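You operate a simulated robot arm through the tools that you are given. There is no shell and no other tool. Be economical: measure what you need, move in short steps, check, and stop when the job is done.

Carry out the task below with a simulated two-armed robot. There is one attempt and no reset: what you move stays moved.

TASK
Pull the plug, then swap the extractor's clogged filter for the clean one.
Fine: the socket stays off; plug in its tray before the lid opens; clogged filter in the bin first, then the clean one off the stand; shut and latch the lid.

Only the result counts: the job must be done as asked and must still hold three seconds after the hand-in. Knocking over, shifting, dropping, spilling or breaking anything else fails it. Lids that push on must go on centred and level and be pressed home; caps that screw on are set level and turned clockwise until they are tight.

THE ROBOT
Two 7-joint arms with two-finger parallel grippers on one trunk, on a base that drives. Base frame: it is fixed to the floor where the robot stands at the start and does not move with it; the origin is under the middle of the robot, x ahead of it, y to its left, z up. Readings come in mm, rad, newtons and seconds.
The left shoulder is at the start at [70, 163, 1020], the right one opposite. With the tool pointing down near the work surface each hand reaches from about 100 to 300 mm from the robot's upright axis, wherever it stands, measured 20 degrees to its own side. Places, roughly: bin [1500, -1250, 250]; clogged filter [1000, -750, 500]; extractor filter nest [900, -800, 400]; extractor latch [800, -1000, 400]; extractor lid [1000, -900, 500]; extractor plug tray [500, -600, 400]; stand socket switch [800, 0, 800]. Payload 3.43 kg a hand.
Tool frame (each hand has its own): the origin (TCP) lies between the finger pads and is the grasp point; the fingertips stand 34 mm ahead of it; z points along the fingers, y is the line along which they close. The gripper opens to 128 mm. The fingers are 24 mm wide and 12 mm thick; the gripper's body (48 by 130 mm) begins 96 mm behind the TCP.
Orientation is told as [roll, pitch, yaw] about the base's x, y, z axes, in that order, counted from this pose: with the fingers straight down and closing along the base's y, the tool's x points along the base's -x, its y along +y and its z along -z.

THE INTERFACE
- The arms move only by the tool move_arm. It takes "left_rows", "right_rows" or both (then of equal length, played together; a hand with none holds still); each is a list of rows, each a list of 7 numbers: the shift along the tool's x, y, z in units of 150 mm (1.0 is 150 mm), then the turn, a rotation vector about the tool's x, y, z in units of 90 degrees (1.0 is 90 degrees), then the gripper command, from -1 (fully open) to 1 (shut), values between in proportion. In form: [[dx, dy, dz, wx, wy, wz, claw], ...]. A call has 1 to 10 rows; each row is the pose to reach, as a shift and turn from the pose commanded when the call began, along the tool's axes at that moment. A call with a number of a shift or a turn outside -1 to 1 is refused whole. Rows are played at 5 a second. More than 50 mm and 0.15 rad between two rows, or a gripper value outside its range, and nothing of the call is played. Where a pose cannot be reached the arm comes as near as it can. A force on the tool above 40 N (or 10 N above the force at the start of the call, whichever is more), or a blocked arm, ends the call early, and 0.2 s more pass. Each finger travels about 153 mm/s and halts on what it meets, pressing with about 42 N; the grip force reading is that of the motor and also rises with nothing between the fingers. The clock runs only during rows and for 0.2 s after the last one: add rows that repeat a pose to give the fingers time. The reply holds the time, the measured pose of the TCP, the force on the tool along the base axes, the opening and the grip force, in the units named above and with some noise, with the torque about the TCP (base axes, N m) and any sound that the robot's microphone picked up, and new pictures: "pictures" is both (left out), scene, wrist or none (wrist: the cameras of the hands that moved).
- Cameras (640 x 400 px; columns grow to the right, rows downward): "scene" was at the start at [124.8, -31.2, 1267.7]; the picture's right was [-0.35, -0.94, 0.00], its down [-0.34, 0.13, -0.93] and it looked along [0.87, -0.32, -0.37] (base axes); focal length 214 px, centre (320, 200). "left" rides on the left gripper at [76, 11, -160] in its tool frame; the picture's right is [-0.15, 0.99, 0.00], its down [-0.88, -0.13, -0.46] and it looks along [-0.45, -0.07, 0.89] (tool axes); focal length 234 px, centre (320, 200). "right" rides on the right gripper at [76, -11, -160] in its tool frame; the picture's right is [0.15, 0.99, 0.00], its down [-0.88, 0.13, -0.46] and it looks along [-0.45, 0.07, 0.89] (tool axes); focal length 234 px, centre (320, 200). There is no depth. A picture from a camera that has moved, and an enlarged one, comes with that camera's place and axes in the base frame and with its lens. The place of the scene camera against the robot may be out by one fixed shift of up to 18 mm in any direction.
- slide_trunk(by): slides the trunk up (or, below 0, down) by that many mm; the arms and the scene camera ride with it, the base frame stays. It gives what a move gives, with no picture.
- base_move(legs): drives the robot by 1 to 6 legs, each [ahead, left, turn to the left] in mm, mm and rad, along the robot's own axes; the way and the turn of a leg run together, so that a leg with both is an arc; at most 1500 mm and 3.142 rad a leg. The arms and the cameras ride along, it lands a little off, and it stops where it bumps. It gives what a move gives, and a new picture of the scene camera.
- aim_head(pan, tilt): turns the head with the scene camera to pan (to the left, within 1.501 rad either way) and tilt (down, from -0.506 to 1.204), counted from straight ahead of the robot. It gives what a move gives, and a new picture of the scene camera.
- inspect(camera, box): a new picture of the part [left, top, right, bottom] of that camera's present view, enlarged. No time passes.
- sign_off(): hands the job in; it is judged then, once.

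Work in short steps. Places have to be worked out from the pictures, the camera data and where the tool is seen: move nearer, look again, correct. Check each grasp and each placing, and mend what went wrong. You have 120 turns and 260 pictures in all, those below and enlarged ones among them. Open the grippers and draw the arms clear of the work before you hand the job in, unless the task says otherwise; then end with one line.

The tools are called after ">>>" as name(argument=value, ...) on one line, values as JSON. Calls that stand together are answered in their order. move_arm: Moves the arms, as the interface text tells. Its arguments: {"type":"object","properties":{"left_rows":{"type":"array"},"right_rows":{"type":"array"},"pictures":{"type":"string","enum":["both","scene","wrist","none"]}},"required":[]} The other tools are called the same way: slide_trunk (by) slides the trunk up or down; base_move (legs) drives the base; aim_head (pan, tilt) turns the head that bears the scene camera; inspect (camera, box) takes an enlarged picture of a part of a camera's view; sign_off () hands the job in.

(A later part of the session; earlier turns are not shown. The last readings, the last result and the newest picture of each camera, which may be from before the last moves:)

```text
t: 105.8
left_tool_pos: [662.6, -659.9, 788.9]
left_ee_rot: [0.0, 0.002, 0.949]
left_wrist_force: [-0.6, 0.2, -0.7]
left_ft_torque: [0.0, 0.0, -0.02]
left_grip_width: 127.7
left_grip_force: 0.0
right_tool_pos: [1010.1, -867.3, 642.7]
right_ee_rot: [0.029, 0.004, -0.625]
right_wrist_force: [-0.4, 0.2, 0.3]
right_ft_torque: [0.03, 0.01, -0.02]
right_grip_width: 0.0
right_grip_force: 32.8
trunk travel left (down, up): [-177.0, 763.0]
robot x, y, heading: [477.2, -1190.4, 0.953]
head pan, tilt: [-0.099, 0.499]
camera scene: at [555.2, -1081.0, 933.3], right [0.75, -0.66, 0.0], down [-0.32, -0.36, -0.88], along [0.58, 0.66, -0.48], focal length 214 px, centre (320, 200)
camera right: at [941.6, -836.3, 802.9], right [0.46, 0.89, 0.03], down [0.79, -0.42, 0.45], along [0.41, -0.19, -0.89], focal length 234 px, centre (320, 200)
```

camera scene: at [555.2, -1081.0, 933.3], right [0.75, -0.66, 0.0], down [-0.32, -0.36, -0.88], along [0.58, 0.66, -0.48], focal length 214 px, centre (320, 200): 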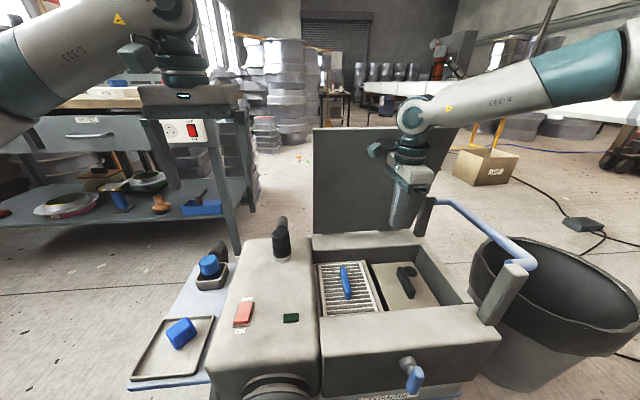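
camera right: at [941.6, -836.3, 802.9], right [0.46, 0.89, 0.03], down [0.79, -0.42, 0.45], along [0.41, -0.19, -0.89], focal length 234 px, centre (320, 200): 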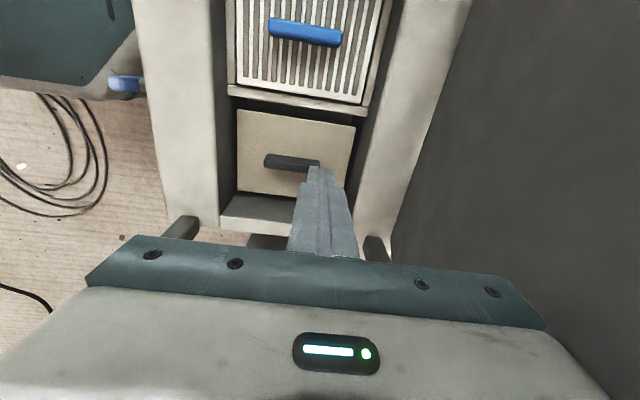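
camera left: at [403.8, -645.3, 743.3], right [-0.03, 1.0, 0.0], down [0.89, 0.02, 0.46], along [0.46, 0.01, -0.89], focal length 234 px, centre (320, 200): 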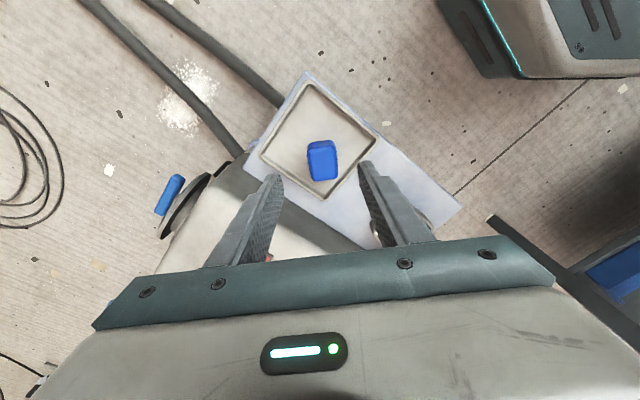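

The lid is at about 77°. I push 45 mm more, then look at the nest.

>>> move_arm(right_rows=[[0, 0.15, 0, 0, 0, 0, 1], [0, 0.3, 0, 0, 0, 0, 1], [0, 0.45, 0, 0, 0, 0, 1]], pictures="scene")

>>> inspect(camera="scene", box=[290, 200, 450, 320])

```text
t: 106.6
left_tool_pos: [663.0, -659.4, 788.9]
left_ee_rot: [0.0, 0.001, 0.949]
left_wrist_force: [0.9, -0.2, -0.2]
left_ft_torque: [0.0, -0.01, -0.03]
left_grip_width: 128.1
left_grip_force: 0.1
right_tool_pos: [1050.6, -813.7, 646.0]
right_ee_rot: [0.028, 0.006, -0.623]
right_wrist_force: [-0.1, 0.0, -0.3]
right_ft_torque: [-0.05, -0.02, -0.01]
right_grip_width: 0.0
right_grip_force: 33.2
trunk travel left (down, up): [-177.0, 763.0]
robot x, y, heading: [483.0, -1190.5, 0.95]
head pan, tilt: [-0.099, 0.499]
camera scene: at [555.2, -1081.0, 933.4], right [0.75, -0.66, 0.0], down [-0.32, -0.36, -0.88], along [0.58, 0.66, -0.48], focal length 214 px, centre (320, 200)
```

scene: 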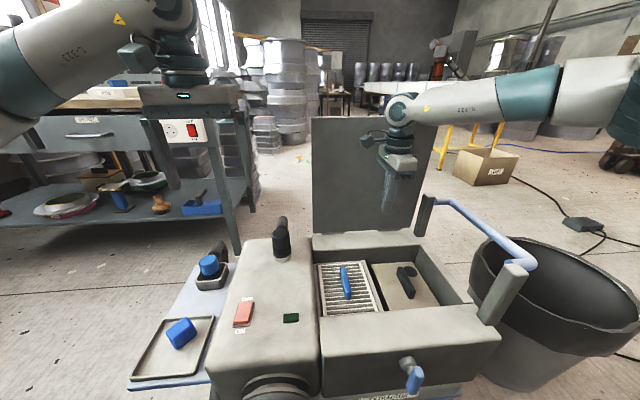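

```text
3.33 times, centred on (370, 260) of scene
camera zoom: at [555.2, -1081.0, 933.4], right [0.75, -0.66, 0.0], down [-0.32, -0.36, -0.88], along [0.58, 0.66, -0.48], focal length 715 px, centre (153, 0)
```

zoom: 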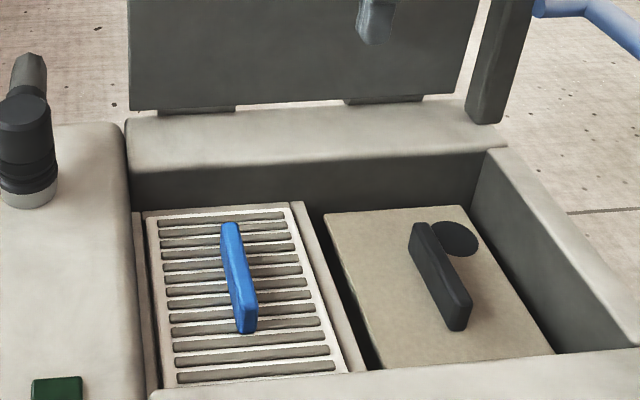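

The slatted insert with the blue handle is the same type as the clean filter and grey with dirt: the clogged one, handle at about [887, -817, 449] lying along t. I retreat the hand from the lid and turn it back to yaw 0.95 with open fingers.

>>> move_arm(right_rows=[[0, -0.25, -0.1, 0, 0, 0, 1], [0, -0.5, -0.2, 0, 0, 0, 1], [0, -0.75, -0.3, 0, 0, 0, 1], [0, -0.9, -0.45, 0, 0, -0.07, 0.6], [0, -0.9, -0.5, 0, 0, -0.15, 0.2], [0, -0.9, -0.5, 0, 0, -0.24, 0], [0, -0.9, -0.5, 0, 0, -0.33, 0], [0, -0.9, -0.5, 0, 0, -0.42, 0], [0, -0.9, -0.5, 0, 0, -0.51, 0], [0, -0.9, -0.5, 0, 0, -0.58, 0]], pictures="none")

>>> move_arm(right_rows=[[0, 0, 0, 0, 0, -0.09, 0], [0, 0, 0, 0, 0, -0.18, 0], [0, 0, 0, 0, 0, -0.27, 0], [0, 0, 0, 0, 0, -0.36, 0], [0, 0, 0, 0, 0, -0.42, 0], [0, 0, 0, 0, 0, -0.42, 0]], pictures="both")

```text
t: 108.8
left_tool_pos: [663.4, -659.6, 788.6]
left_ee_rot: [-0.002, 0.0, 0.952]
left_wrist_force: [1.1, 0.6, -0.1]
left_ft_torque: [0.0, 0.01, -0.02]
left_grip_width: 128.0
left_grip_force: 0.1
right_tool_pos: [969.6, -923.0, 718.2]
right_ee_rot: [0.023, -0.017, 0.287]
right_wrist_force: [0.3, 0.3, 0.3]
right_ft_torque: [-0.02, -0.02, 0.02]
right_grip_width: 64.1
right_grip_force: 0.0
trunk travel left (down, up): [-177.0, 763.0]
robot x, y, heading: [477.7, -1193.4, 0.951]
head pan, tilt: [-0.099, 0.499]
```

```text
t: 110.2
left_tool_pos: [662.4, -659.4, 788.5]
left_ee_rot: [0.001, 0.002, 0.953]
left_wrist_force: [-0.6, 0.6, -0.7]
left_ft_torque: [-0.02, 0.05, 0.0]
left_grip_width: 127.8
left_grip_force: 0.1
right_tool_pos: [968.8, -925.0, 718.4]
right_ee_rot: [0.006, -0.029, 0.948]
right_wrist_force: [0.1, 0.2, -0.2]
right_ft_torque: [-0.02, -0.05, 0.01]
right_grip_width: 64.1
right_grip_force: 0.0
trunk travel left (down, up): [-177.0, 763.0]
robot x, y, heading: [475.3, -1193.0, 0.951]
head pan, tilt: [-0.099, 0.499]
camera scene: at [554.9, -1081.2, 933.4], right [0.75, -0.66, 0.0], down [-0.32, -0.36, -0.88], along [0.58, 0.66, -0.48], focal length 214 px, centre (320, 200)
camera right: at [933.5, -996.9, 875.7], right [-0.89, 0.46, 0.0], down [0.4, 0.78, 0.48], along [0.22, 0.43, -0.88], focal length 234 px, centre (320, 200)
```

scene: 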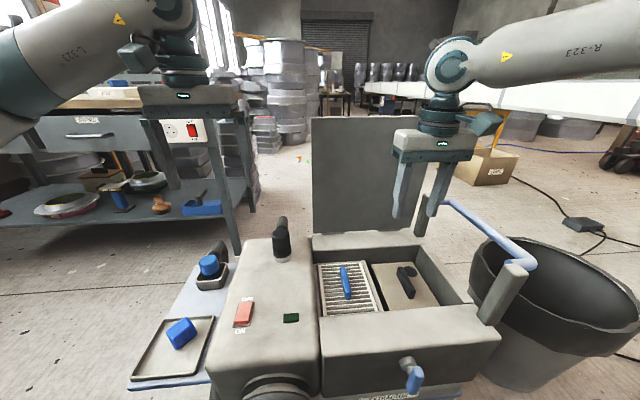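
right: 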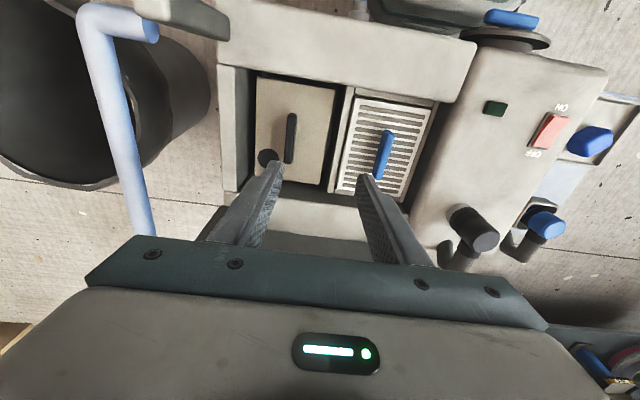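

The handle is at about [889, -819]. I move over it and lower 120 mm.

>>> move_arm(right_rows=[[-0.06, 0.25, 0, 0, 0.005, 0, 0], [-0.13, 0.5, 0, 0, 0.01, 0, 0], [-0.2, 0.7, 0.15, 0, 0.018, 0, 0], [-0.264, 0.855, 0.35, 0, 0.018, 0, 0], [-0.264, 0.855, 0.6, 0, 0.018, 0, 0], [-0.264, 0.855, 0.8, 0, 0.018, 0, 0], [-0.264, 0.855, 0.8, 0, 0.018, 0, 0]], pictures="wrist")

```text
t: 111.8
left_tool_pos: [663.0, -660.7, 788.6]
left_ee_rot: [0.002, 0.003, 0.952]
left_wrist_force: [0.0, 0.7, -0.4]
left_ft_torque: [0.0, -0.03, 0.03]
left_grip_width: 127.9
left_grip_force: 0.0
right_tool_pos: [893.1, -832.2, 607.9]
right_ee_rot: [0.009, -0.001, 0.946]
right_wrist_force: [-0.2, -0.8, 0.6]
right_ft_torque: [0.02, 0.01, 0.01]
right_grip_width: 63.8
right_grip_force: 0.0
right hand out of reach, approached as far as the arm can: row 4, 5, 6, 7
trunk travel left (down, up): [-177.0, 763.0]
robot x, y, heading: [481.9, -1191.2, 0.952]
head pan, tilt: [-0.099, 0.499]
camera right: at [860.1, -900.3, 766.1], right [-0.89, 0.46, 0.01], down [0.41, 0.79, 0.46], along [0.2, 0.41, -0.89], focal length 234 px, centre (320, 200)
```

right: 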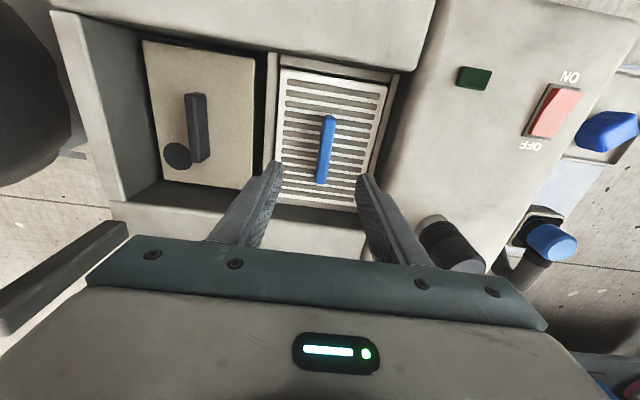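

I'm 13 mm short at the arm's limit, so I strafe the base 60 mm left and let the arm come back right.

>>> base_move(legs=[[0, 60, 0]])

>>> move_arm(right_rows=[[0, -0.16, 0, 0, 0, 0, 0], [-0.05, -0.33, 0, 0, 0, 0, 0], [-0.05, -0.33, 0.2, 0, 0, 0, 0], [-0.05, -0.33, 0.4, 0, 0, 0, 0], [-0.05, -0.33, 0.4, 0, 0, 0, 0]], pictures="wrist")

```text
t: 112.8
left_tool_pos: [614.4, -625.1, 788.9]
left_ee_rot: [0.0, 0.002, 0.952]
left_wrist_force: [0.1, 0.7, 0.0]
left_ft_torque: [0.02, -0.04, -0.01]
left_grip_width: 128.0
left_grip_force: 0.1
right_tool_pos: [845.2, -795.7, 606.9]
right_ee_rot: [0.008, -0.002, 0.945]
right_wrist_force: [-0.3, -0.6, 0.0]
right_ft_torque: [-0.01, -0.02, -0.01]
right_grip_width: 64.0
right_grip_force: 0.0
trunk travel left (down, up): [-177.0, 763.0]
robot x, y, heading: [428.5, -1152.9, 0.952]
head pan, tilt: [-0.099, 0.499]
camera scene: at [506.0, -1046.3, 933.4], right [0.75, -0.66, 0.0], down [-0.31, -0.36, -0.88], along [0.58, 0.66, -0.48], focal length 214 px, centre (320, 200)
```

scene: 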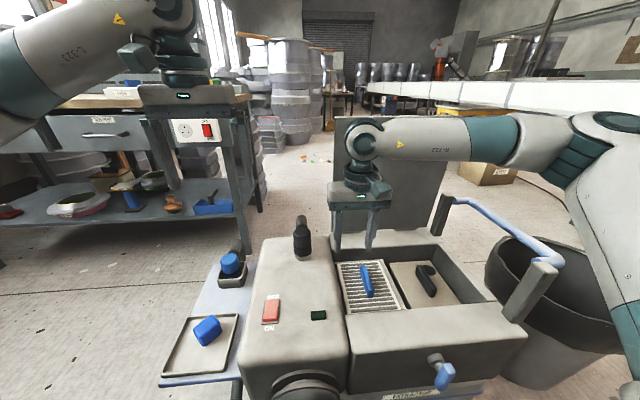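

```text
t: 114.0
left_tool_pos: [614.2, -625.0, 789.3]
left_ee_rot: [0.0, 0.002, 0.952]
left_wrist_force: [-0.2, -0.9, -0.2]
left_ft_torque: [0.02, 0.0, 0.01]
left_grip_width: 128.2
left_grip_force: 0.0
right_tool_pos: [889.3, -818.4, 546.8]
right_ee_rot: [0.01, -0.004, 0.945]
right_wrist_force: [0.6, -0.4, -0.4]
right_ft_torque: [0.01, -0.01, -0.01]
right_grip_width: 64.0
right_grip_force: 0.0
trunk travel left (down, up): [-177.0, 763.0]
robot x, y, heading: [432.5, -1157.4, 0.949]
head pan, tilt: [-0.099, 0.499]
camera right: at [855.9, -888.4, 705.7], right [-0.89, 0.46, 0.01], down [0.41, 0.79, 0.46], along [0.2, 0.41, -0.89], focal length 234 px, centre (320, 200)
```

right: 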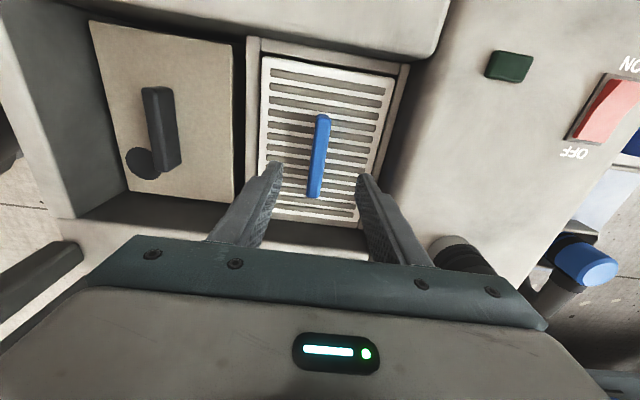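

The handle is centred between the fingers. I lower 80 mm carefully and close.

>>> move_arm(right_rows=[[0, 0, 0.2, 0, 0, 0, 0], [0, 0, 0.35, 0, 0, 0, 0], [0, 0, 0.45, 0, 0, 0, 0], [0, 0, 0.53, 0, 0, 0, 0], [0, 0, 0.53, 0, 0, 0, 0]], pictures="wrist")

>>> inspect(camera="scene", box=[300, 200, 460, 330])

```text
t: 115.2
left_tool_pos: [613.7, -624.5, 788.4]
left_ee_rot: [-0.001, 0.001, 0.951]
left_wrist_force: [1.2, 0.7, -0.3]
left_ft_torque: [-0.02, 0.04, -0.01]
left_grip_width: 127.7
left_grip_force: 0.0
right_tool_pos: [889.9, -820.4, 468.3]
right_ee_rot: [0.009, -0.001, 0.948]
right_wrist_force: [0.3, -0.6, 3.2]
right_ft_torque: [-0.13, -0.1, -0.01]
right_grip_width: 63.9
right_grip_force: 0.3
trunk travel left (down, up): [-177.0, 763.0]
robot x, y, heading: [429.7, -1157.0, 0.952]
head pan, tilt: [-0.099, 0.499]
camera right: at [856.1, -888.6, 627.4], right [-0.89, 0.46, 0.01], down [0.41, 0.79, 0.46], along [0.2, 0.41, -0.89], focal length 234 px, centre (320, 200)
```

right: 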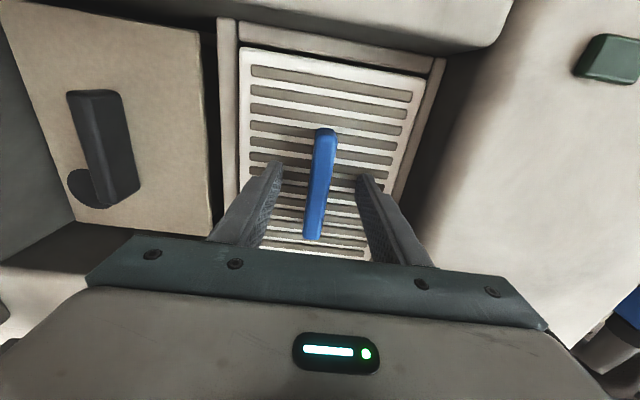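

```text
3.08 times, centred on (380, 265) of scene
camera zoom: at [506.2, -1046.7, 933.5], right [0.75, -0.66, 0.0], down [-0.32, -0.36, -0.88], along [0.58, 0.66, -0.48], focal length 660 px, centre (135, 0)
```

zoom: 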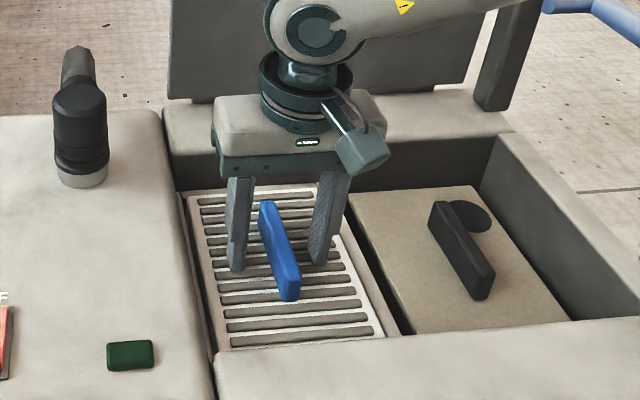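

The tips just touch the filter's face with the handle between them. I raise 2 mm and close.

>>> move_arm(right_rows=[[0, 0, -0.015, 0, 0, 0, 0.2], [0, 0, -0.015, 0, 0, 0, 0.5], [0, 0, -0.015, 0, 0, 0, 0.8], [0, 0, -0.015, 0, 0, 0, 1], [0, 0, -0.015, 0, 0, 0, 1]], pictures="none")

>>> move_arm(right_rows=[[0, 0, -0.08, 0, 0, 0, 1], [0, 0, -0.2, 0, 0, 0, 1], [0, 0, -0.4, 0, 0, 0, 1], [0, 0, -0.65, 0, 0, 0, 1], [0, 0, -0.9, 0, 0, 0, 1]], pictures="both")

```text
t: 116.4
left_tool_pos: [613.7, -625.6, 788.3]
left_ee_rot: [0.0, 0.002, 0.95]
left_wrist_force: [0.1, -0.2, -0.4]
left_ft_torque: [0.03, -0.01, -0.02]
left_grip_width: 127.9
left_grip_force: 0.0
right_tool_pos: [889.5, -819.1, 469.4]
right_ee_rot: [0.008, -0.003, 0.946]
right_wrist_force: [0.1, -1.2, 2.3]
right_ft_torque: [-0.42, -0.17, -0.11]
right_grip_width: 15.4
right_grip_force: 42.0
trunk travel left (down, up): [-177.0, 763.0]
robot x, y, heading: [430.5, -1159.6, 0.956]
head pan, tilt: [-0.099, 0.499]
```

```text
t: 117.6
left_tool_pos: [613.9, -625.9, 788.0]
left_ee_rot: [0.001, -0.001, 0.95]
left_wrist_force: [0.5, -0.3, -0.2]
left_ft_torque: [-0.01, -0.02, 0.0]
left_grip_width: 127.9
left_grip_force: 0.0
right_tool_pos: [890.1, -822.6, 606.6]
right_ee_rot: [0.007, -0.002, 0.947]
right_wrist_force: [0.2, -0.4, 0.6]
right_ft_torque: [0.01, -0.01, 0.02]
right_grip_width: 0.0
right_grip_force: 33.2
trunk travel left (down, up): [-177.0, 763.0]
robot x, y, heading: [430.4, -1160.1, 0.952]
head pan, tilt: [-0.099, 0.499]
camera scene: at [506.2, -1046.7, 933.4], right [0.75, -0.66, 0.0], down [-0.32, -0.36, -0.88], along [0.58, 0.66, -0.48], focal length 214 px, centre (320, 200)
camera right: at [856.6, -891.8, 765.8], right [-0.89, 0.46, 0.01], down [0.41, 0.79, 0.46], along [0.2, 0.41, -0.89], focal length 234 px, centre (320, 200)
```

scene: 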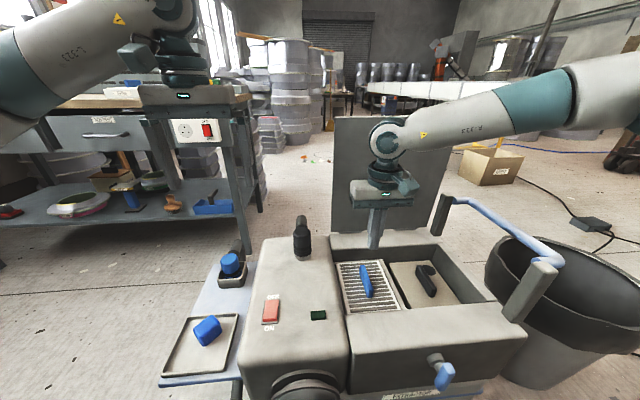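
right: 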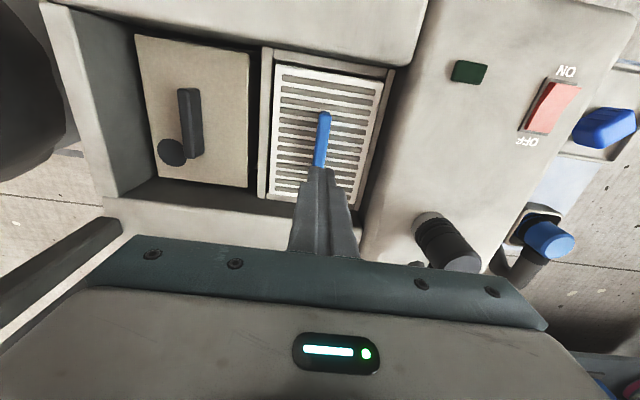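

The fingers slipped off the handle. I'll regrip, this time pressed down fully, and lift slowly while watching the force.

>>> move_arm(right_rows=[[0, 0, 0.25, 0, 0, 0, 0.2], [0, 0, 0.5, 0, 0, 0, 0.2], [0, 0, 0.75, 0, 0, 0, 0.2], [0, 0, 0.92, 0, 0, 0, 0.2], [0, 0, 0.94, 0, 0, 0, 0.5], [0, 0, 0.94, 0, 0, 0, 1], [0, 0, 0.94, 0, 0, 0, 1], [0, 0, 0.94, 0, 0, 0, 1]], pictures="none")

>>> inspect(camera="right", box=[220, 60, 440, 260])

>>> inspect(camera="scene", box=[320, 170, 440, 320])

```text
t: 118.8
left_tool_pos: [613.7, -625.4, 789.8]
left_ee_rot: [-0.002, -0.001, 0.951]
left_wrist_force: [0.0, 0.1, 0.8]
left_ft_torque: [0.01, 0.03, 0.01]
left_grip_width: 127.9
left_grip_force: 0.1
right_tool_pos: [892.6, -818.7, 469.3]
right_ee_rot: [0.006, -0.011, 0.943]
right_wrist_force: [1.6, 0.0, 20.6]
right_ft_torque: [-1.55, 0.24, 0.04]
right_grip_width: 15.3
right_grip_force: 41.9
trunk travel left (down, up): [-177.0, 763.0]
robot x, y, heading: [429.7, -1154.6, 0.95]
head pan, tilt: [-0.099, 0.499]
stopped in row 6 (right hand): the force on the tool passed its limit at 47 N (the readings are from after the stop); the commanded pose is now the measured one
```

```text
2.00 times, centred on (330, 160) of right
camera zoom: at [856.5, -888.4, 626.7], right [-0.89, 0.46, 0.0], down [0.41, 0.78, 0.47], along [0.21, 0.41, -0.89], focal length 468 px, centre (300, 280)
```

zoom: 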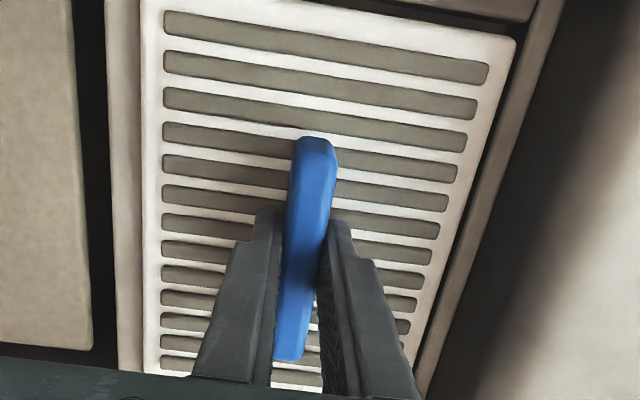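

```text
2.67 times, centred on (380, 245) of scene
camera zoom: at [505.6, -1047.7, 933.7], right [0.75, -0.66, 0.0], down [-0.31, -0.36, -0.88], along [0.58, 0.66, -0.48], focal length 572 px, centre (160, 80)
```

zoom: 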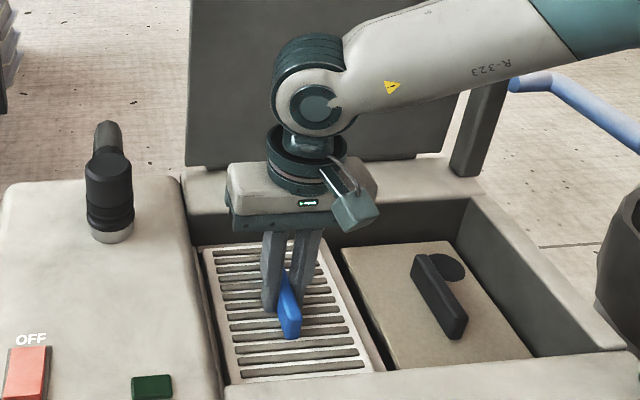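

The grip is centred on the handle. Now I lift slowly and watch the force.

>>> move_arm(right_rows=[[0, 0, -0.01, 0, 0, 0, 1], [0, 0, -0.02, 0, 0, 0, 1], [0, 0, -0.04, 0, 0, 0, 1], [0, 0, -0.06, 0, 0, 0, 1], [0, 0, -0.08, 0, 0, 0, 1], [0, 0, -0.1, 0, 0, 0, 1]], pictures="wrist")

>>> inspect(camera="scene", box=[320, 170, 440, 320])

```text
t: 120.2
left_tool_pos: [614.2, -625.1, 789.4]
left_ee_rot: [0.0, 0.002, 0.949]
left_wrist_force: [-0.1, 0.6, -0.2]
left_ft_torque: [-0.01, -0.03, 0.0]
left_grip_width: 128.0
left_grip_force: 0.1
right_tool_pos: [892.2, -819.0, 478.7]
right_ee_rot: [0.006, -0.004, 0.944]
right_wrist_force: [-0.4, -0.9, -2.1]
right_ft_torque: [-0.07, 0.03, -0.08]
right_grip_width: 15.6
right_grip_force: 42.2
trunk travel left (down, up): [-177.0, 763.0]
robot x, y, heading: [431.4, -1156.5, 0.954]
head pan, tilt: [-0.099, 0.499]
camera right: at [858.3, -887.9, 638.7], right [-0.89, 0.46, 0.0], down [0.41, 0.79, 0.46], along [0.21, 0.41, -0.89], focal length 234 px, centre (320, 200)
```

right: 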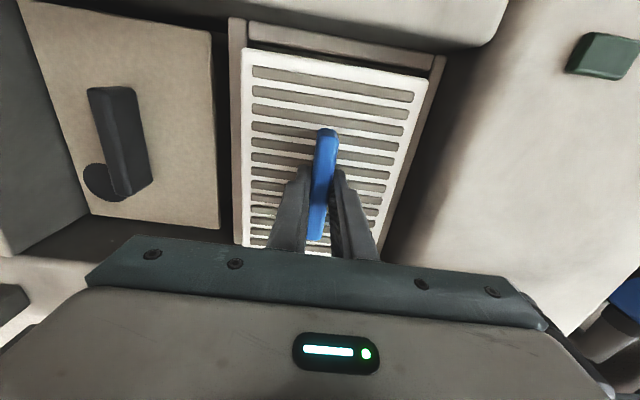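

```text
2.67 times, centred on (380, 245) of scene
camera zoom: at [506.9, -1046.9, 933.4], right [0.75, -0.66, 0.0], down [-0.32, -0.36, -0.88], along [0.58, 0.66, -0.48], focal length 572 px, centre (160, 80)
```

zoom: 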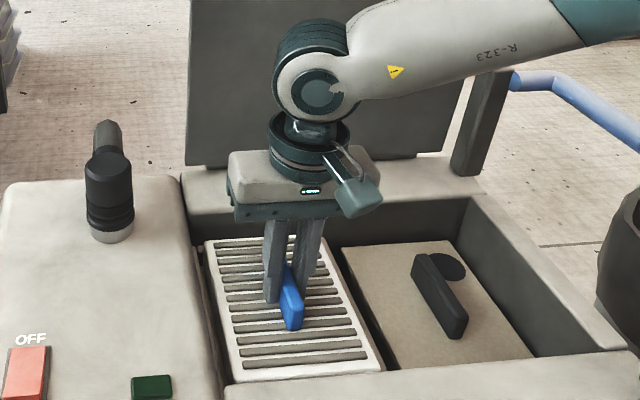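

It is lifting cleanly with only 2 N load. I continue slowly.

>>> move_arm(right_rows=[[0, 0, -0.05, 0, 0, 0, 1], [0, 0, -0.1, 0, 0, 0, 1], [0, 0, -0.17, 0, 0, 0, 1], [0, 0, -0.25, 0, 0, 0, 1], [0, 0, -0.33, 0, 0, 0, 1], [0, 0, -0.42, 0, 0, 0, 1], [0, 0, -0.51, 0, 0, 0, 1], [0, 0, -0.6, 0, 0, 0, 1], [0, 0, -0.7, 0, 0, 0, 1]], pictures="both")

```text
t: 122.2
left_tool_pos: [615.9, -625.2, 789.3]
left_ee_rot: [0.001, 0.002, 0.949]
left_wrist_force: [0.0, 0.0, 0.5]
left_ft_torque: [0.0, 0.04, 0.02]
left_grip_width: 127.9
left_grip_force: 0.1
right_tool_pos: [891.9, -819.7, 585.3]
right_ee_rot: [0.006, -0.006, 0.944]
right_wrist_force: [-0.1, -0.5, -3.4]
right_ft_torque: [0.0, 0.02, -0.02]
right_grip_width: 15.5
right_grip_force: 42.0
trunk travel left (down, up): [-177.0, 763.0]
robot x, y, heading: [430.7, -1156.9, 0.948]
head pan, tilt: [-0.099, 0.499]
camera scene: at [506.8, -1047.0, 933.4], right [0.75, -0.66, 0.0], down [-0.32, -0.36, -0.88], along [0.58, 0.66, -0.48], focal length 214 px, centre (320, 200)
camera right: at [857.6, -888.9, 743.7], right [-0.89, 0.46, 0.0], down [0.41, 0.79, 0.46], along [0.21, 0.41, -0.89], focal length 234 px, centre (320, 200)
```

scene: 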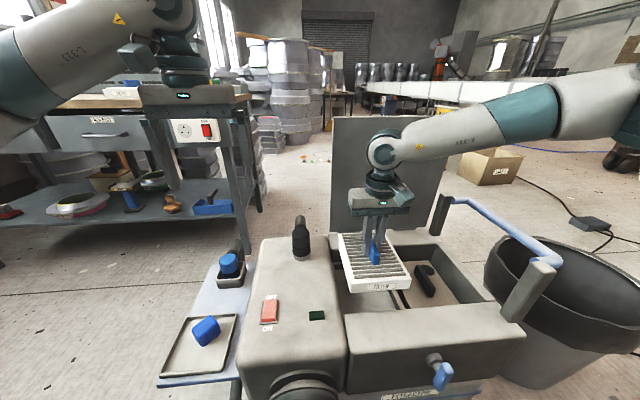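
right: 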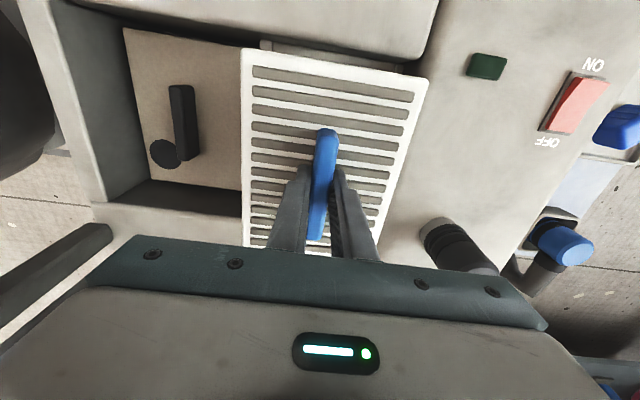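

The clogged filter is out (its FILTER label faces the robot side – I'll keep that for the clean one). I raise the trunk so it clears the posts, then strafe right to the bin, at about [1470, -1235].

>>> slide_trunk(by=240)

>>> base_move(legs=[[-40, -400, 0]])

```text
t: 124.8
left_tool_pos: [616.9, -624.8, 1030.4]
left_ee_rot: [-0.001, 0.002, 0.949]
left_wrist_force: [1.0, 0.7, -0.8]
left_ft_torque: [0.0, -0.03, -0.02]
left_grip_width: 127.9
left_grip_force: 0.1
right_tool_pos: [892.0, -820.3, 823.7]
right_ee_rot: [0.007, -0.005, 0.944]
right_wrist_force: [-0.1, 0.3, -2.3]
right_ft_torque: [-0.04, 0.02, -0.01]
right_grip_width: 15.4
right_grip_force: 42.1
trunk travel left (down, up): [-417.0, 523.0]
robot x, y, heading: [427.5, -1153.6, 0.947]
head pan, tilt: [-0.099, 0.499]
```

```text
t: 127.3
left_tool_pos: [921.9, -893.3, 1029.6]
left_ee_rot: [0.0, 0.001, 0.947]
left_wrist_force: [-0.1, -0.2, 0.5]
left_ft_torque: [0.0, 0.05, 0.01]
left_grip_width: 128.1
left_grip_force: 0.1
right_tool_pos: [1198.3, -1088.6, 823.9]
right_ee_rot: [0.005, -0.007, 0.94]
right_wrist_force: [0.3, -0.1, -2.4]
right_ft_torque: [0.01, 0.02, 0.0]
right_grip_width: 15.6
right_grip_force: 42.1
trunk travel left (down, up): [-417.0, 523.0]
robot x, y, heading: [731.3, -1421.9, 0.944]
head pan, tilt: [-0.099, 0.499]
camera scene: at [812.3, -1314.9, 1173.4], right [0.75, -0.66, 0.0], down [-0.32, -0.36, -0.88], along [0.58, 0.66, -0.48], focal length 214 px, centre (320, 200)
```

scene: 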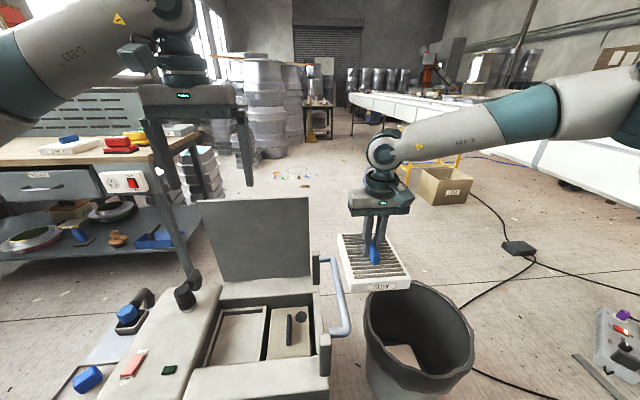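

The bin's rim centre appears near [1410, -1194]; I strafe right another 233 mm and ahead 35.

>>> base_move(legs=[[0, -233, 0]])

>>> inspect(camera="right", box=[0, 0, 640, 400])

```text
t: 129.0
left_tool_pos: [1110.9, -1029.9, 1030.7]
left_ee_rot: [-0.001, 0.003, 0.948]
left_wrist_force: [-0.1, 0.2, 0.5]
left_ft_torque: [0.05, 0.03, -0.01]
left_grip_width: 128.1
left_grip_force: 0.0
right_tool_pos: [1386.2, -1223.7, 823.8]
right_ee_rot: [0.007, -0.006, 0.941]
right_wrist_force: [-1.2, -0.8, -3.2]
right_ft_torque: [0.04, 0.02, -0.02]
right_grip_width: 15.7
right_grip_force: 42.2
trunk travel left (down, up): [-417.0, 523.0]
robot x, y, heading: [925.0, -1561.9, 0.944]
head pan, tilt: [-0.099, 0.499]
camera scene: at [1001.5, -1450.8, 1173.4], right [0.75, -0.66, 0.0], down [-0.32, -0.36, -0.88], along [0.58, 0.66, -0.48], focal length 214 px, centre (320, 200)
```

scene: 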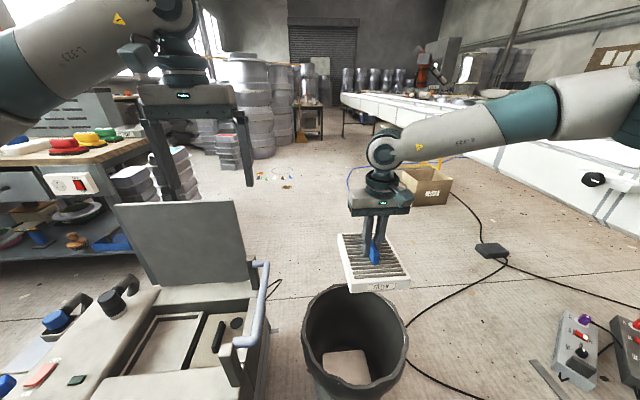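

```text
1.00 times, centred on (320, 200) of right (not enlarged: the box is as wide or as high as the picture)
camera zoom: at [1352.4, -1293.1, 983.2], right [-0.89, 0.46, 0.01], down [0.41, 0.78, 0.46], along [0.21, 0.41, -0.89], focal length 234 px, centre (320, 200)
```

zoom: 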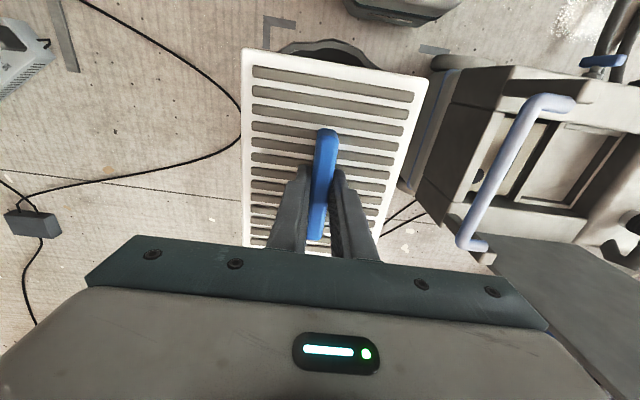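

The bin (≈387 mm wide) is centred near [1395, -1197]; the hand is 27 mm short. Before lowering the trunk I must retract the left arm, as it's above the extractor's push bar; I also shift the right hand forward.

>>> move_arm(left_rows=[[0.25, 0, -0.1, 0, 0, 0, -1], [0.5, 0, -0.2, 0, 0, 0, -1], [0.75, 0, -0.3, 0, 0, 0, -1], [1, 0, -0.4, 0, 0, 0, -1]], right_rows=[[-0.05, 0, 0, 0, 0, 0, 1], [-0.1, 0, 0, 0, 0, 0, 1], [-0.15, 0, 0, 0, 0, 0, 1], [-0.19, 0, 0, 0, 0, 0, 1]], pictures="none")

>>> move_arm(left_rows=[[0.25, 0.1, 0, 0, 0, 0, -1], [0.5, 0.2, 0, 0, 0, 0, -1], [0.7, 0.3, 0, 0, 0, 0, -1], [0.9, 0.4, 0, 0, 0, 0, -1]], pictures="none")

```text
t: 130.0
left_tool_pos: [1021.0, -1151.9, 1089.3]
left_ee_rot: [0.0, 0.002, 0.947]
left_wrist_force: [0.0, 0.6, 0.6]
left_ft_torque: [-0.01, 0.01, 0.05]
left_grip_width: 127.8
left_grip_force: 0.1
right_tool_pos: [1402.9, -1200.4, 824.9]
right_ee_rot: [0.005, -0.007, 0.943]
right_wrist_force: [-0.4, 0.5, -3.4]
right_ft_torque: [0.03, 0.03, 0.0]
right_grip_width: 15.8
right_grip_force: 42.1
trunk travel left (down, up): [-417.0, 523.0]
robot x, y, heading: [924.6, -1564.2, 0.945]
head pan, tilt: [-0.099, 0.499]
```

```text
t: 131.0
left_tool_pos: [892.9, -1227.5, 1087.6]
left_ee_rot: [0.0, -0.001, 0.949]
left_wrist_force: [-0.1, 0.7, -0.8]
left_ft_torque: [0.0, -0.02, 0.03]
left_grip_width: 127.8
left_grip_force: 0.0
right_tool_pos: [1402.3, -1201.1, 825.2]
right_ee_rot: [0.006, -0.006, 0.943]
right_wrist_force: [0.3, -0.2, -3.1]
right_ft_torque: [-0.04, -0.01, -0.02]
right_grip_width: 15.4
right_grip_force: 42.3
trunk travel left (down, up): [-417.0, 523.0]
robot x, y, heading: [919.9, -1553.8, 0.948]
head pan, tilt: [-0.099, 0.499]
```

Now I lower the trunk 400 mm so the filter enters the bin.

>>> slide_trunk(by=-400)

>>> aim_head(pan=-0.3, tilt=0.7)

>>> inspect(camera="right", box=[0, 0, 640, 400])

```text
t: 134.8
left_tool_pos: [893.7, -1227.7, 689.2]
left_ee_rot: [0.001, 0.003, 0.947]
left_wrist_force: [-0.1, 0.0, -0.1]
left_ft_torque: [0.03, 0.0, 0.02]
left_grip_width: 128.2
left_grip_force: 0.0
right_tool_pos: [1402.6, -1200.8, 424.0]
right_ee_rot: [0.006, -0.006, 0.942]
right_wrist_force: [0.3, 0.4, -2.6]
right_ft_torque: [-0.01, 0.0, 0.01]
right_grip_width: 15.3
right_grip_force: 42.3
trunk travel left (down, up): [-17.0, 923.0]
robot x, y, heading: [925.6, -1557.5, 0.949]
head pan, tilt: [-0.099, 0.499]
```

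```text
t: 135.6
left_tool_pos: [891.9, -1226.2, 688.4]
left_ee_rot: [-0.001, 0.001, 0.949]
left_wrist_force: [0.5, 0.5, -0.1]
left_ft_torque: [-0.01, -0.02, 0.02]
left_grip_width: 127.9
left_grip_force: 0.0
right_tool_pos: [1401.8, -1201.0, 423.8]
right_ee_rot: [0.004, -0.008, 0.943]
right_wrist_force: [0.0, -0.2, -3.7]
right_ft_torque: [-0.03, -0.02, -0.03]
right_grip_width: 15.5
right_grip_force: 42.2
trunk travel left (down, up): [-17.0, 923.0]
robot x, y, heading: [923.0, -1564.0, 0.952]
head pan, tilt: [-0.3, 0.7]
camera scene: at [1008.3, -1467.4, 755.7], right [0.6, -0.8, 0.0], down [-0.51, -0.39, -0.77], along [0.61, 0.46, -0.64], focal length 214 px, centre (320, 200)
```

scene: 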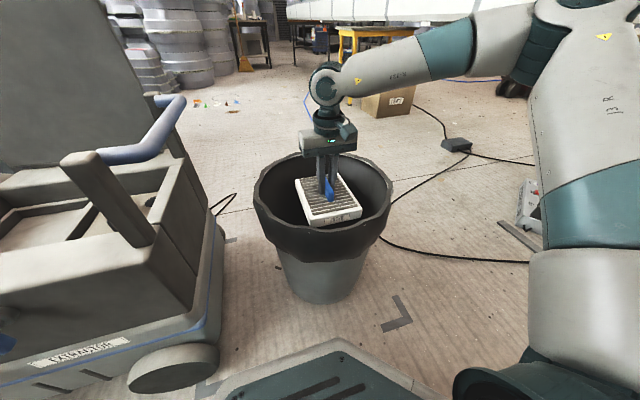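

```text
1.00 times, centred on (320, 200) of right (not enlarged: the box is as wide or as high as the picture)
camera zoom: at [1368.7, -1269.6, 583.1], right [-0.89, 0.46, 0.0], down [0.41, 0.79, 0.46], along [0.21, 0.41, -0.89], focal length 234 px, centre (320, 200)
```

zoom: 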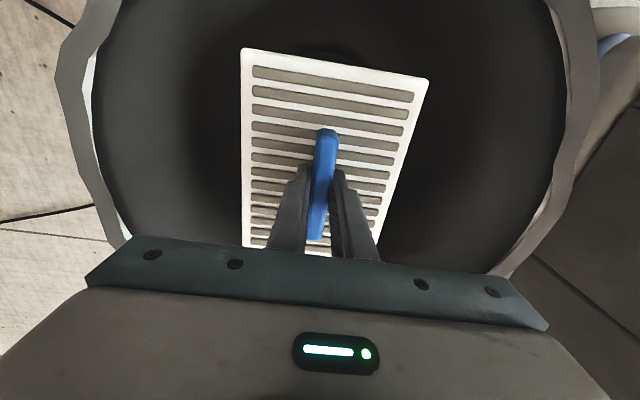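

The filter is centred inside the bin. I lower 140 mm deeper and release.

>>> move_arm(right_rows=[[0, 0, 0.25, 0, 0, 0, 1], [0, 0, 0.5, 0, 0, 0, 1], [0, 0, 0.75, 0, 0, 0, 1], [0, 0, 0.95, 0, 0, 0, 1], [0, 0, 0.95, 0, 0, 0, 0.5], [0, 0, 0.95, 0, 0, 0, 0.2], [0, 0, 0.95, 0, 0, 0, 0.2]], pictures="both")

```text
t: 137.2
left_tool_pos: [893.6, -1227.3, 689.3]
left_ee_rot: [0.002, 0.001, 0.948]
left_wrist_force: [-0.8, 0.7, 0.1]
left_ft_torque: [-0.01, 0.02, 0.02]
left_grip_width: 127.9
left_grip_force: 0.1
right_tool_pos: [1406.9, -1205.2, 286.0]
right_ee_rot: [0.006, -0.007, 0.944]
right_wrist_force: [-0.4, -0.5, -0.1]
right_ft_torque: [0.03, 0.0, 0.02]
right_grip_width: 51.3
right_grip_force: 0.1
right hand out of reach, approached as far as the arm can: row 4, 5, 6, 7
trunk travel left (down, up): [-17.0, 923.0]
robot x, y, heading: [924.2, -1557.3, 0.943]
head pan, tilt: [-0.3, 0.7]
camera scene: at [1008.2, -1467.5, 755.7], right [0.6, -0.8, 0.0], down [-0.51, -0.39, -0.76], along [0.61, 0.46, -0.64], focal length 214 px, centre (320, 200)
camera right: at [1372.2, -1274.8, 444.7], right [-0.89, 0.46, 0.01], down [0.41, 0.78, 0.46], along [0.21, 0.41, -0.89], focal length 234 px, centre (320, 200)
```

scene: 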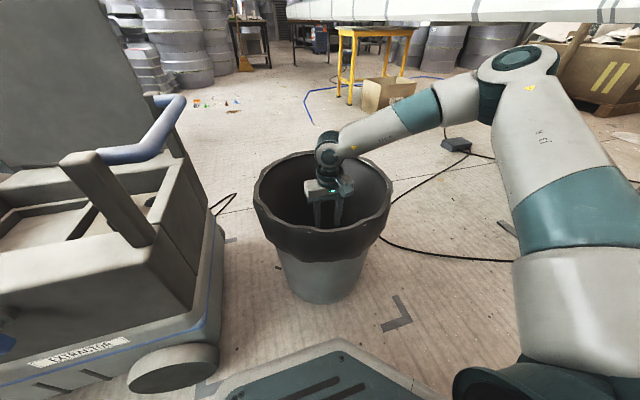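
right: 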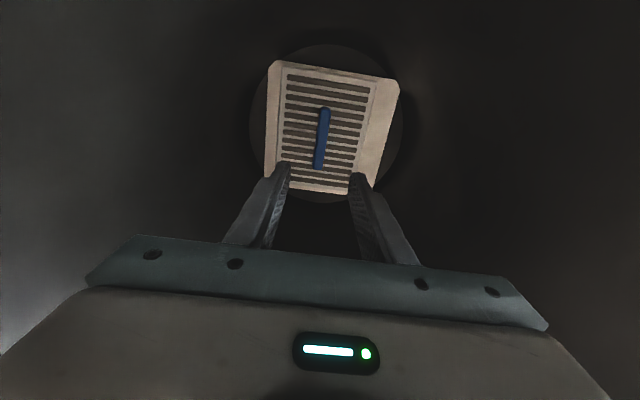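

The clogged filter lies in the bin. I raise the hand out, lift the trunk, and prepare to drive back to the bench, keeping heading 0.95.

>>> move_arm(right_rows=[[0, 0, -0.3, 0, 0, 0, 0.2], [0, 0, -0.6, 0, 0, 0, 0.2], [0, 0, -0.9, 0, 0, 0, 0.2], [0, 0, -1, 0, 0, 0, 0.2]], pictures="none")

>>> slide_trunk(by=500)

>>> aim_head(pan=-0.1, tilt=0.75)

```text
t: 138.2
left_tool_pos: [893.9, -1227.6, 688.6]
left_ee_rot: [0.0, 0.001, 0.95]
left_wrist_force: [0.6, -0.1, -0.5]
left_ft_torque: [0.03, 0.01, -0.02]
left_grip_width: 128.3
left_grip_force: 0.0
right_tool_pos: [1408.1, -1206.3, 434.5]
right_ee_rot: [0.006, -0.007, 0.943]
right_wrist_force: [0.2, -0.1, 1.0]
right_ft_torque: [0.01, 0.02, 0.01]
right_grip_width: 51.4
right_grip_force: 0.1
trunk travel left (down, up): [-17.0, 923.0]
robot x, y, heading: [925.8, -1558.6, 0.947]
head pan, tilt: [-0.3, 0.7]
```

```text
refused: 500 is not a number from -400 to 400
```

```text
t: 138.9
left_tool_pos: [893.5, -1226.9, 687.8]
left_ee_rot: [0.001, 0.001, 0.948]
left_wrist_force: [0.5, -0.1, 0.6]
left_ft_torque: [-0.01, -0.01, 0.0]
left_grip_width: 128.0
left_grip_force: 0.0
right_tool_pos: [1408.3, -1206.7, 434.6]
right_ee_rot: [0.006, -0.006, 0.943]
right_wrist_force: [-0.6, 0.4, 0.1]
right_ft_torque: [0.0, -0.01, 0.0]
right_grip_width: 51.2
right_grip_force: 0.1
trunk travel left (down, up): [-17.0, 923.0]
robot x, y, heading: [922.1, -1558.1, 0.946]
head pan, tilt: [-0.099, 0.75]
camera scene: at [995.3, -1456.7, 751.5], right [0.75, -0.66, 0.0], down [-0.45, -0.51, -0.73], along [0.48, 0.55, -0.68], focal length 214 px, centre (320, 200)
```

scene: 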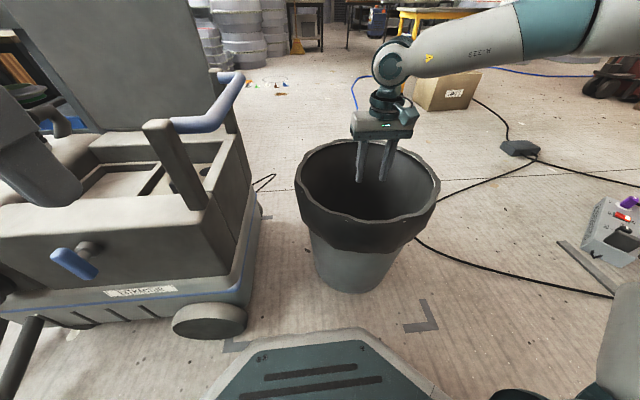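

The slide limit is 400 per call, so I raise 400 then 150, and drive left along the extractor to its plate end.

>>> slide_trunk(by=400)

>>> slide_trunk(by=150)

>>> base_move(legs=[[10, 1257, 0]])

```text
t: 142.7
left_tool_pos: [893.6, -1226.8, 1088.4]
left_ee_rot: [-0.002, 0.003, 0.948]
left_wrist_force: [0.1, 0.0, 0.8]
left_ft_torque: [-0.01, -0.01, -0.03]
left_grip_width: 127.9
left_grip_force: 0.1
right_tool_pos: [1406.7, -1205.6, 834.5]
right_ee_rot: [0.005, -0.007, 0.944]
right_wrist_force: [0.3, -0.6, -0.4]
right_ft_torque: [0.0, -0.01, -0.03]
right_grip_width: 51.1
right_grip_force: 0.0
trunk travel left (down, up): [-417.0, 523.0]
robot x, y, heading: [924.1, -1559.1, 0.944]
head pan, tilt: [-0.099, 0.75]
```

```text
t: 144.5
left_tool_pos: [893.7, -1227.1, 1237.8]
left_ee_rot: [-0.001, 0.002, 0.947]
left_wrist_force: [0.2, 0.3, 0.3]
left_ft_torque: [0.01, 0.02, -0.01]
left_grip_width: 128.0
left_grip_force: 0.0
right_tool_pos: [1406.8, -1205.3, 984.6]
right_ee_rot: [0.006, -0.007, 0.943]
right_wrist_force: [-1.2, 0.1, 0.6]
right_ft_torque: [0.0, -0.03, -0.03]
right_grip_width: 51.2
right_grip_force: 0.0
trunk travel left (down, up): [-567.0, 373.0]
robot x, y, heading: [924.0, -1557.9, 0.95]
head pan, tilt: [-0.099, 0.75]
```

```text
t: 150.9
left_tool_pos: [-123.8, -478.0, 1238.0]
left_ee_rot: [0.0, 0.001, 0.941]
left_wrist_force: [0.5, -0.8, 0.7]
left_ft_torque: [0.02, -0.03, -0.01]
left_grip_width: 127.8
left_grip_force: 0.1
right_tool_pos: [391.4, -460.0, 984.5]
right_ee_rot: [0.005, -0.007, 0.935]
right_wrist_force: [-0.5, 0.8, 0.0]
right_ft_torque: [0.01, 0.0, -0.02]
right_grip_width: 51.0
right_grip_force: 0.1
trunk travel left (down, up): [-567.0, 373.0]
robot x, y, heading: [-94.6, -812.4, 0.943]
head pan, tilt: [-0.099, 0.75]
camera scene: at [-23.8, -708.0, 1301.5], right [0.75, -0.67, 0.0], down [-0.45, -0.51, -0.73], along [0.49, 0.55, -0.68], focal length 214 px, centre (320, 200)
```

scene: 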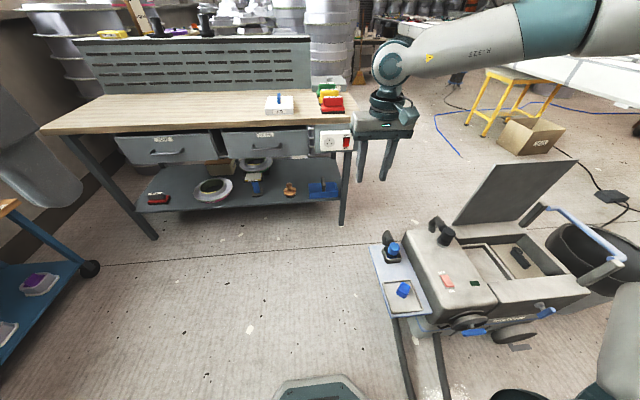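

I drive to the bench, stopping a bit short of the clean filter.

>>> base_move(legs=[[730, 278, 0.007]])

>>> inspect(camera="right", box=[0, 0, 640, 400])

```text
t: 155.1
left_tool_pos: [80.0, 290.5, 1239.1]
left_ee_rot: [0.0, 0.002, 0.948]
left_wrist_force: [0.6, 0.6, -0.6]
left_ft_torque: [-0.04, 0.01, -0.03]
left_grip_width: 128.0
left_grip_force: 0.1
right_tool_pos: [592.3, 311.7, 985.1]
right_ee_rot: [0.005, -0.008, 0.942]
right_wrist_force: [-0.2, 0.6, -0.8]
right_ft_torque: [-0.03, 0.0, -0.02]
right_grip_width: 51.1
right_grip_force: 0.0
trunk travel left (down, up): [-567.0, 373.0]
robot x, y, heading: [110.4, -44.0, 0.951]
head pan, tilt: [-0.099, 0.75]
camera scene: at [181.2, 60.8, 1301.5], right [0.75, -0.66, 0.0], down [-0.45, -0.51, -0.73], along [0.48, 0.55, -0.68], focal length 214 px, centre (320, 200)
```

scene: 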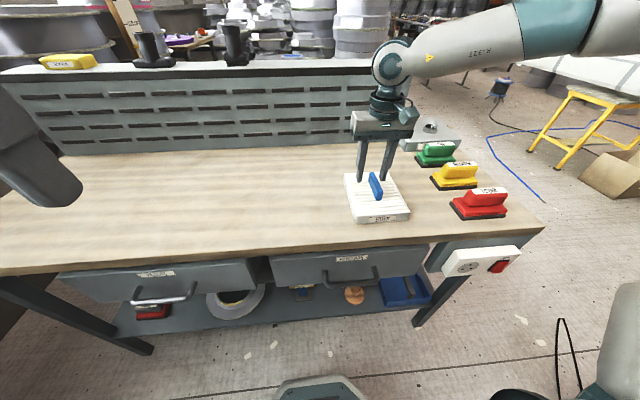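

```text
1.00 times, centred on (320, 200) of right (not enlarged: the box is as wide or as high as the picture)
camera zoom: at [558.3, 242.3, 1143.9], right [-0.89, 0.46, 0.0], down [0.41, 0.79, 0.46], along [0.21, 0.41, -0.89], focal length 234 px, centre (320, 200)
```

zoom: 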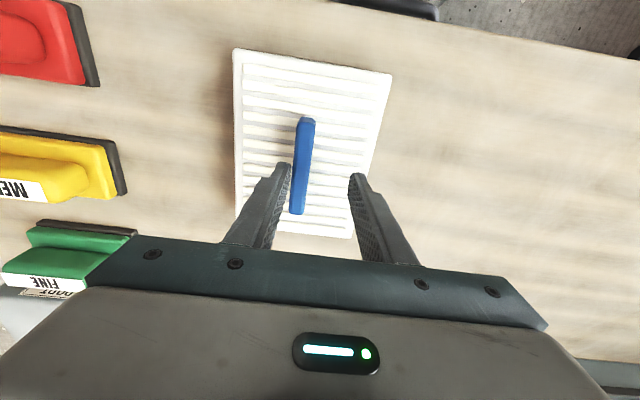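

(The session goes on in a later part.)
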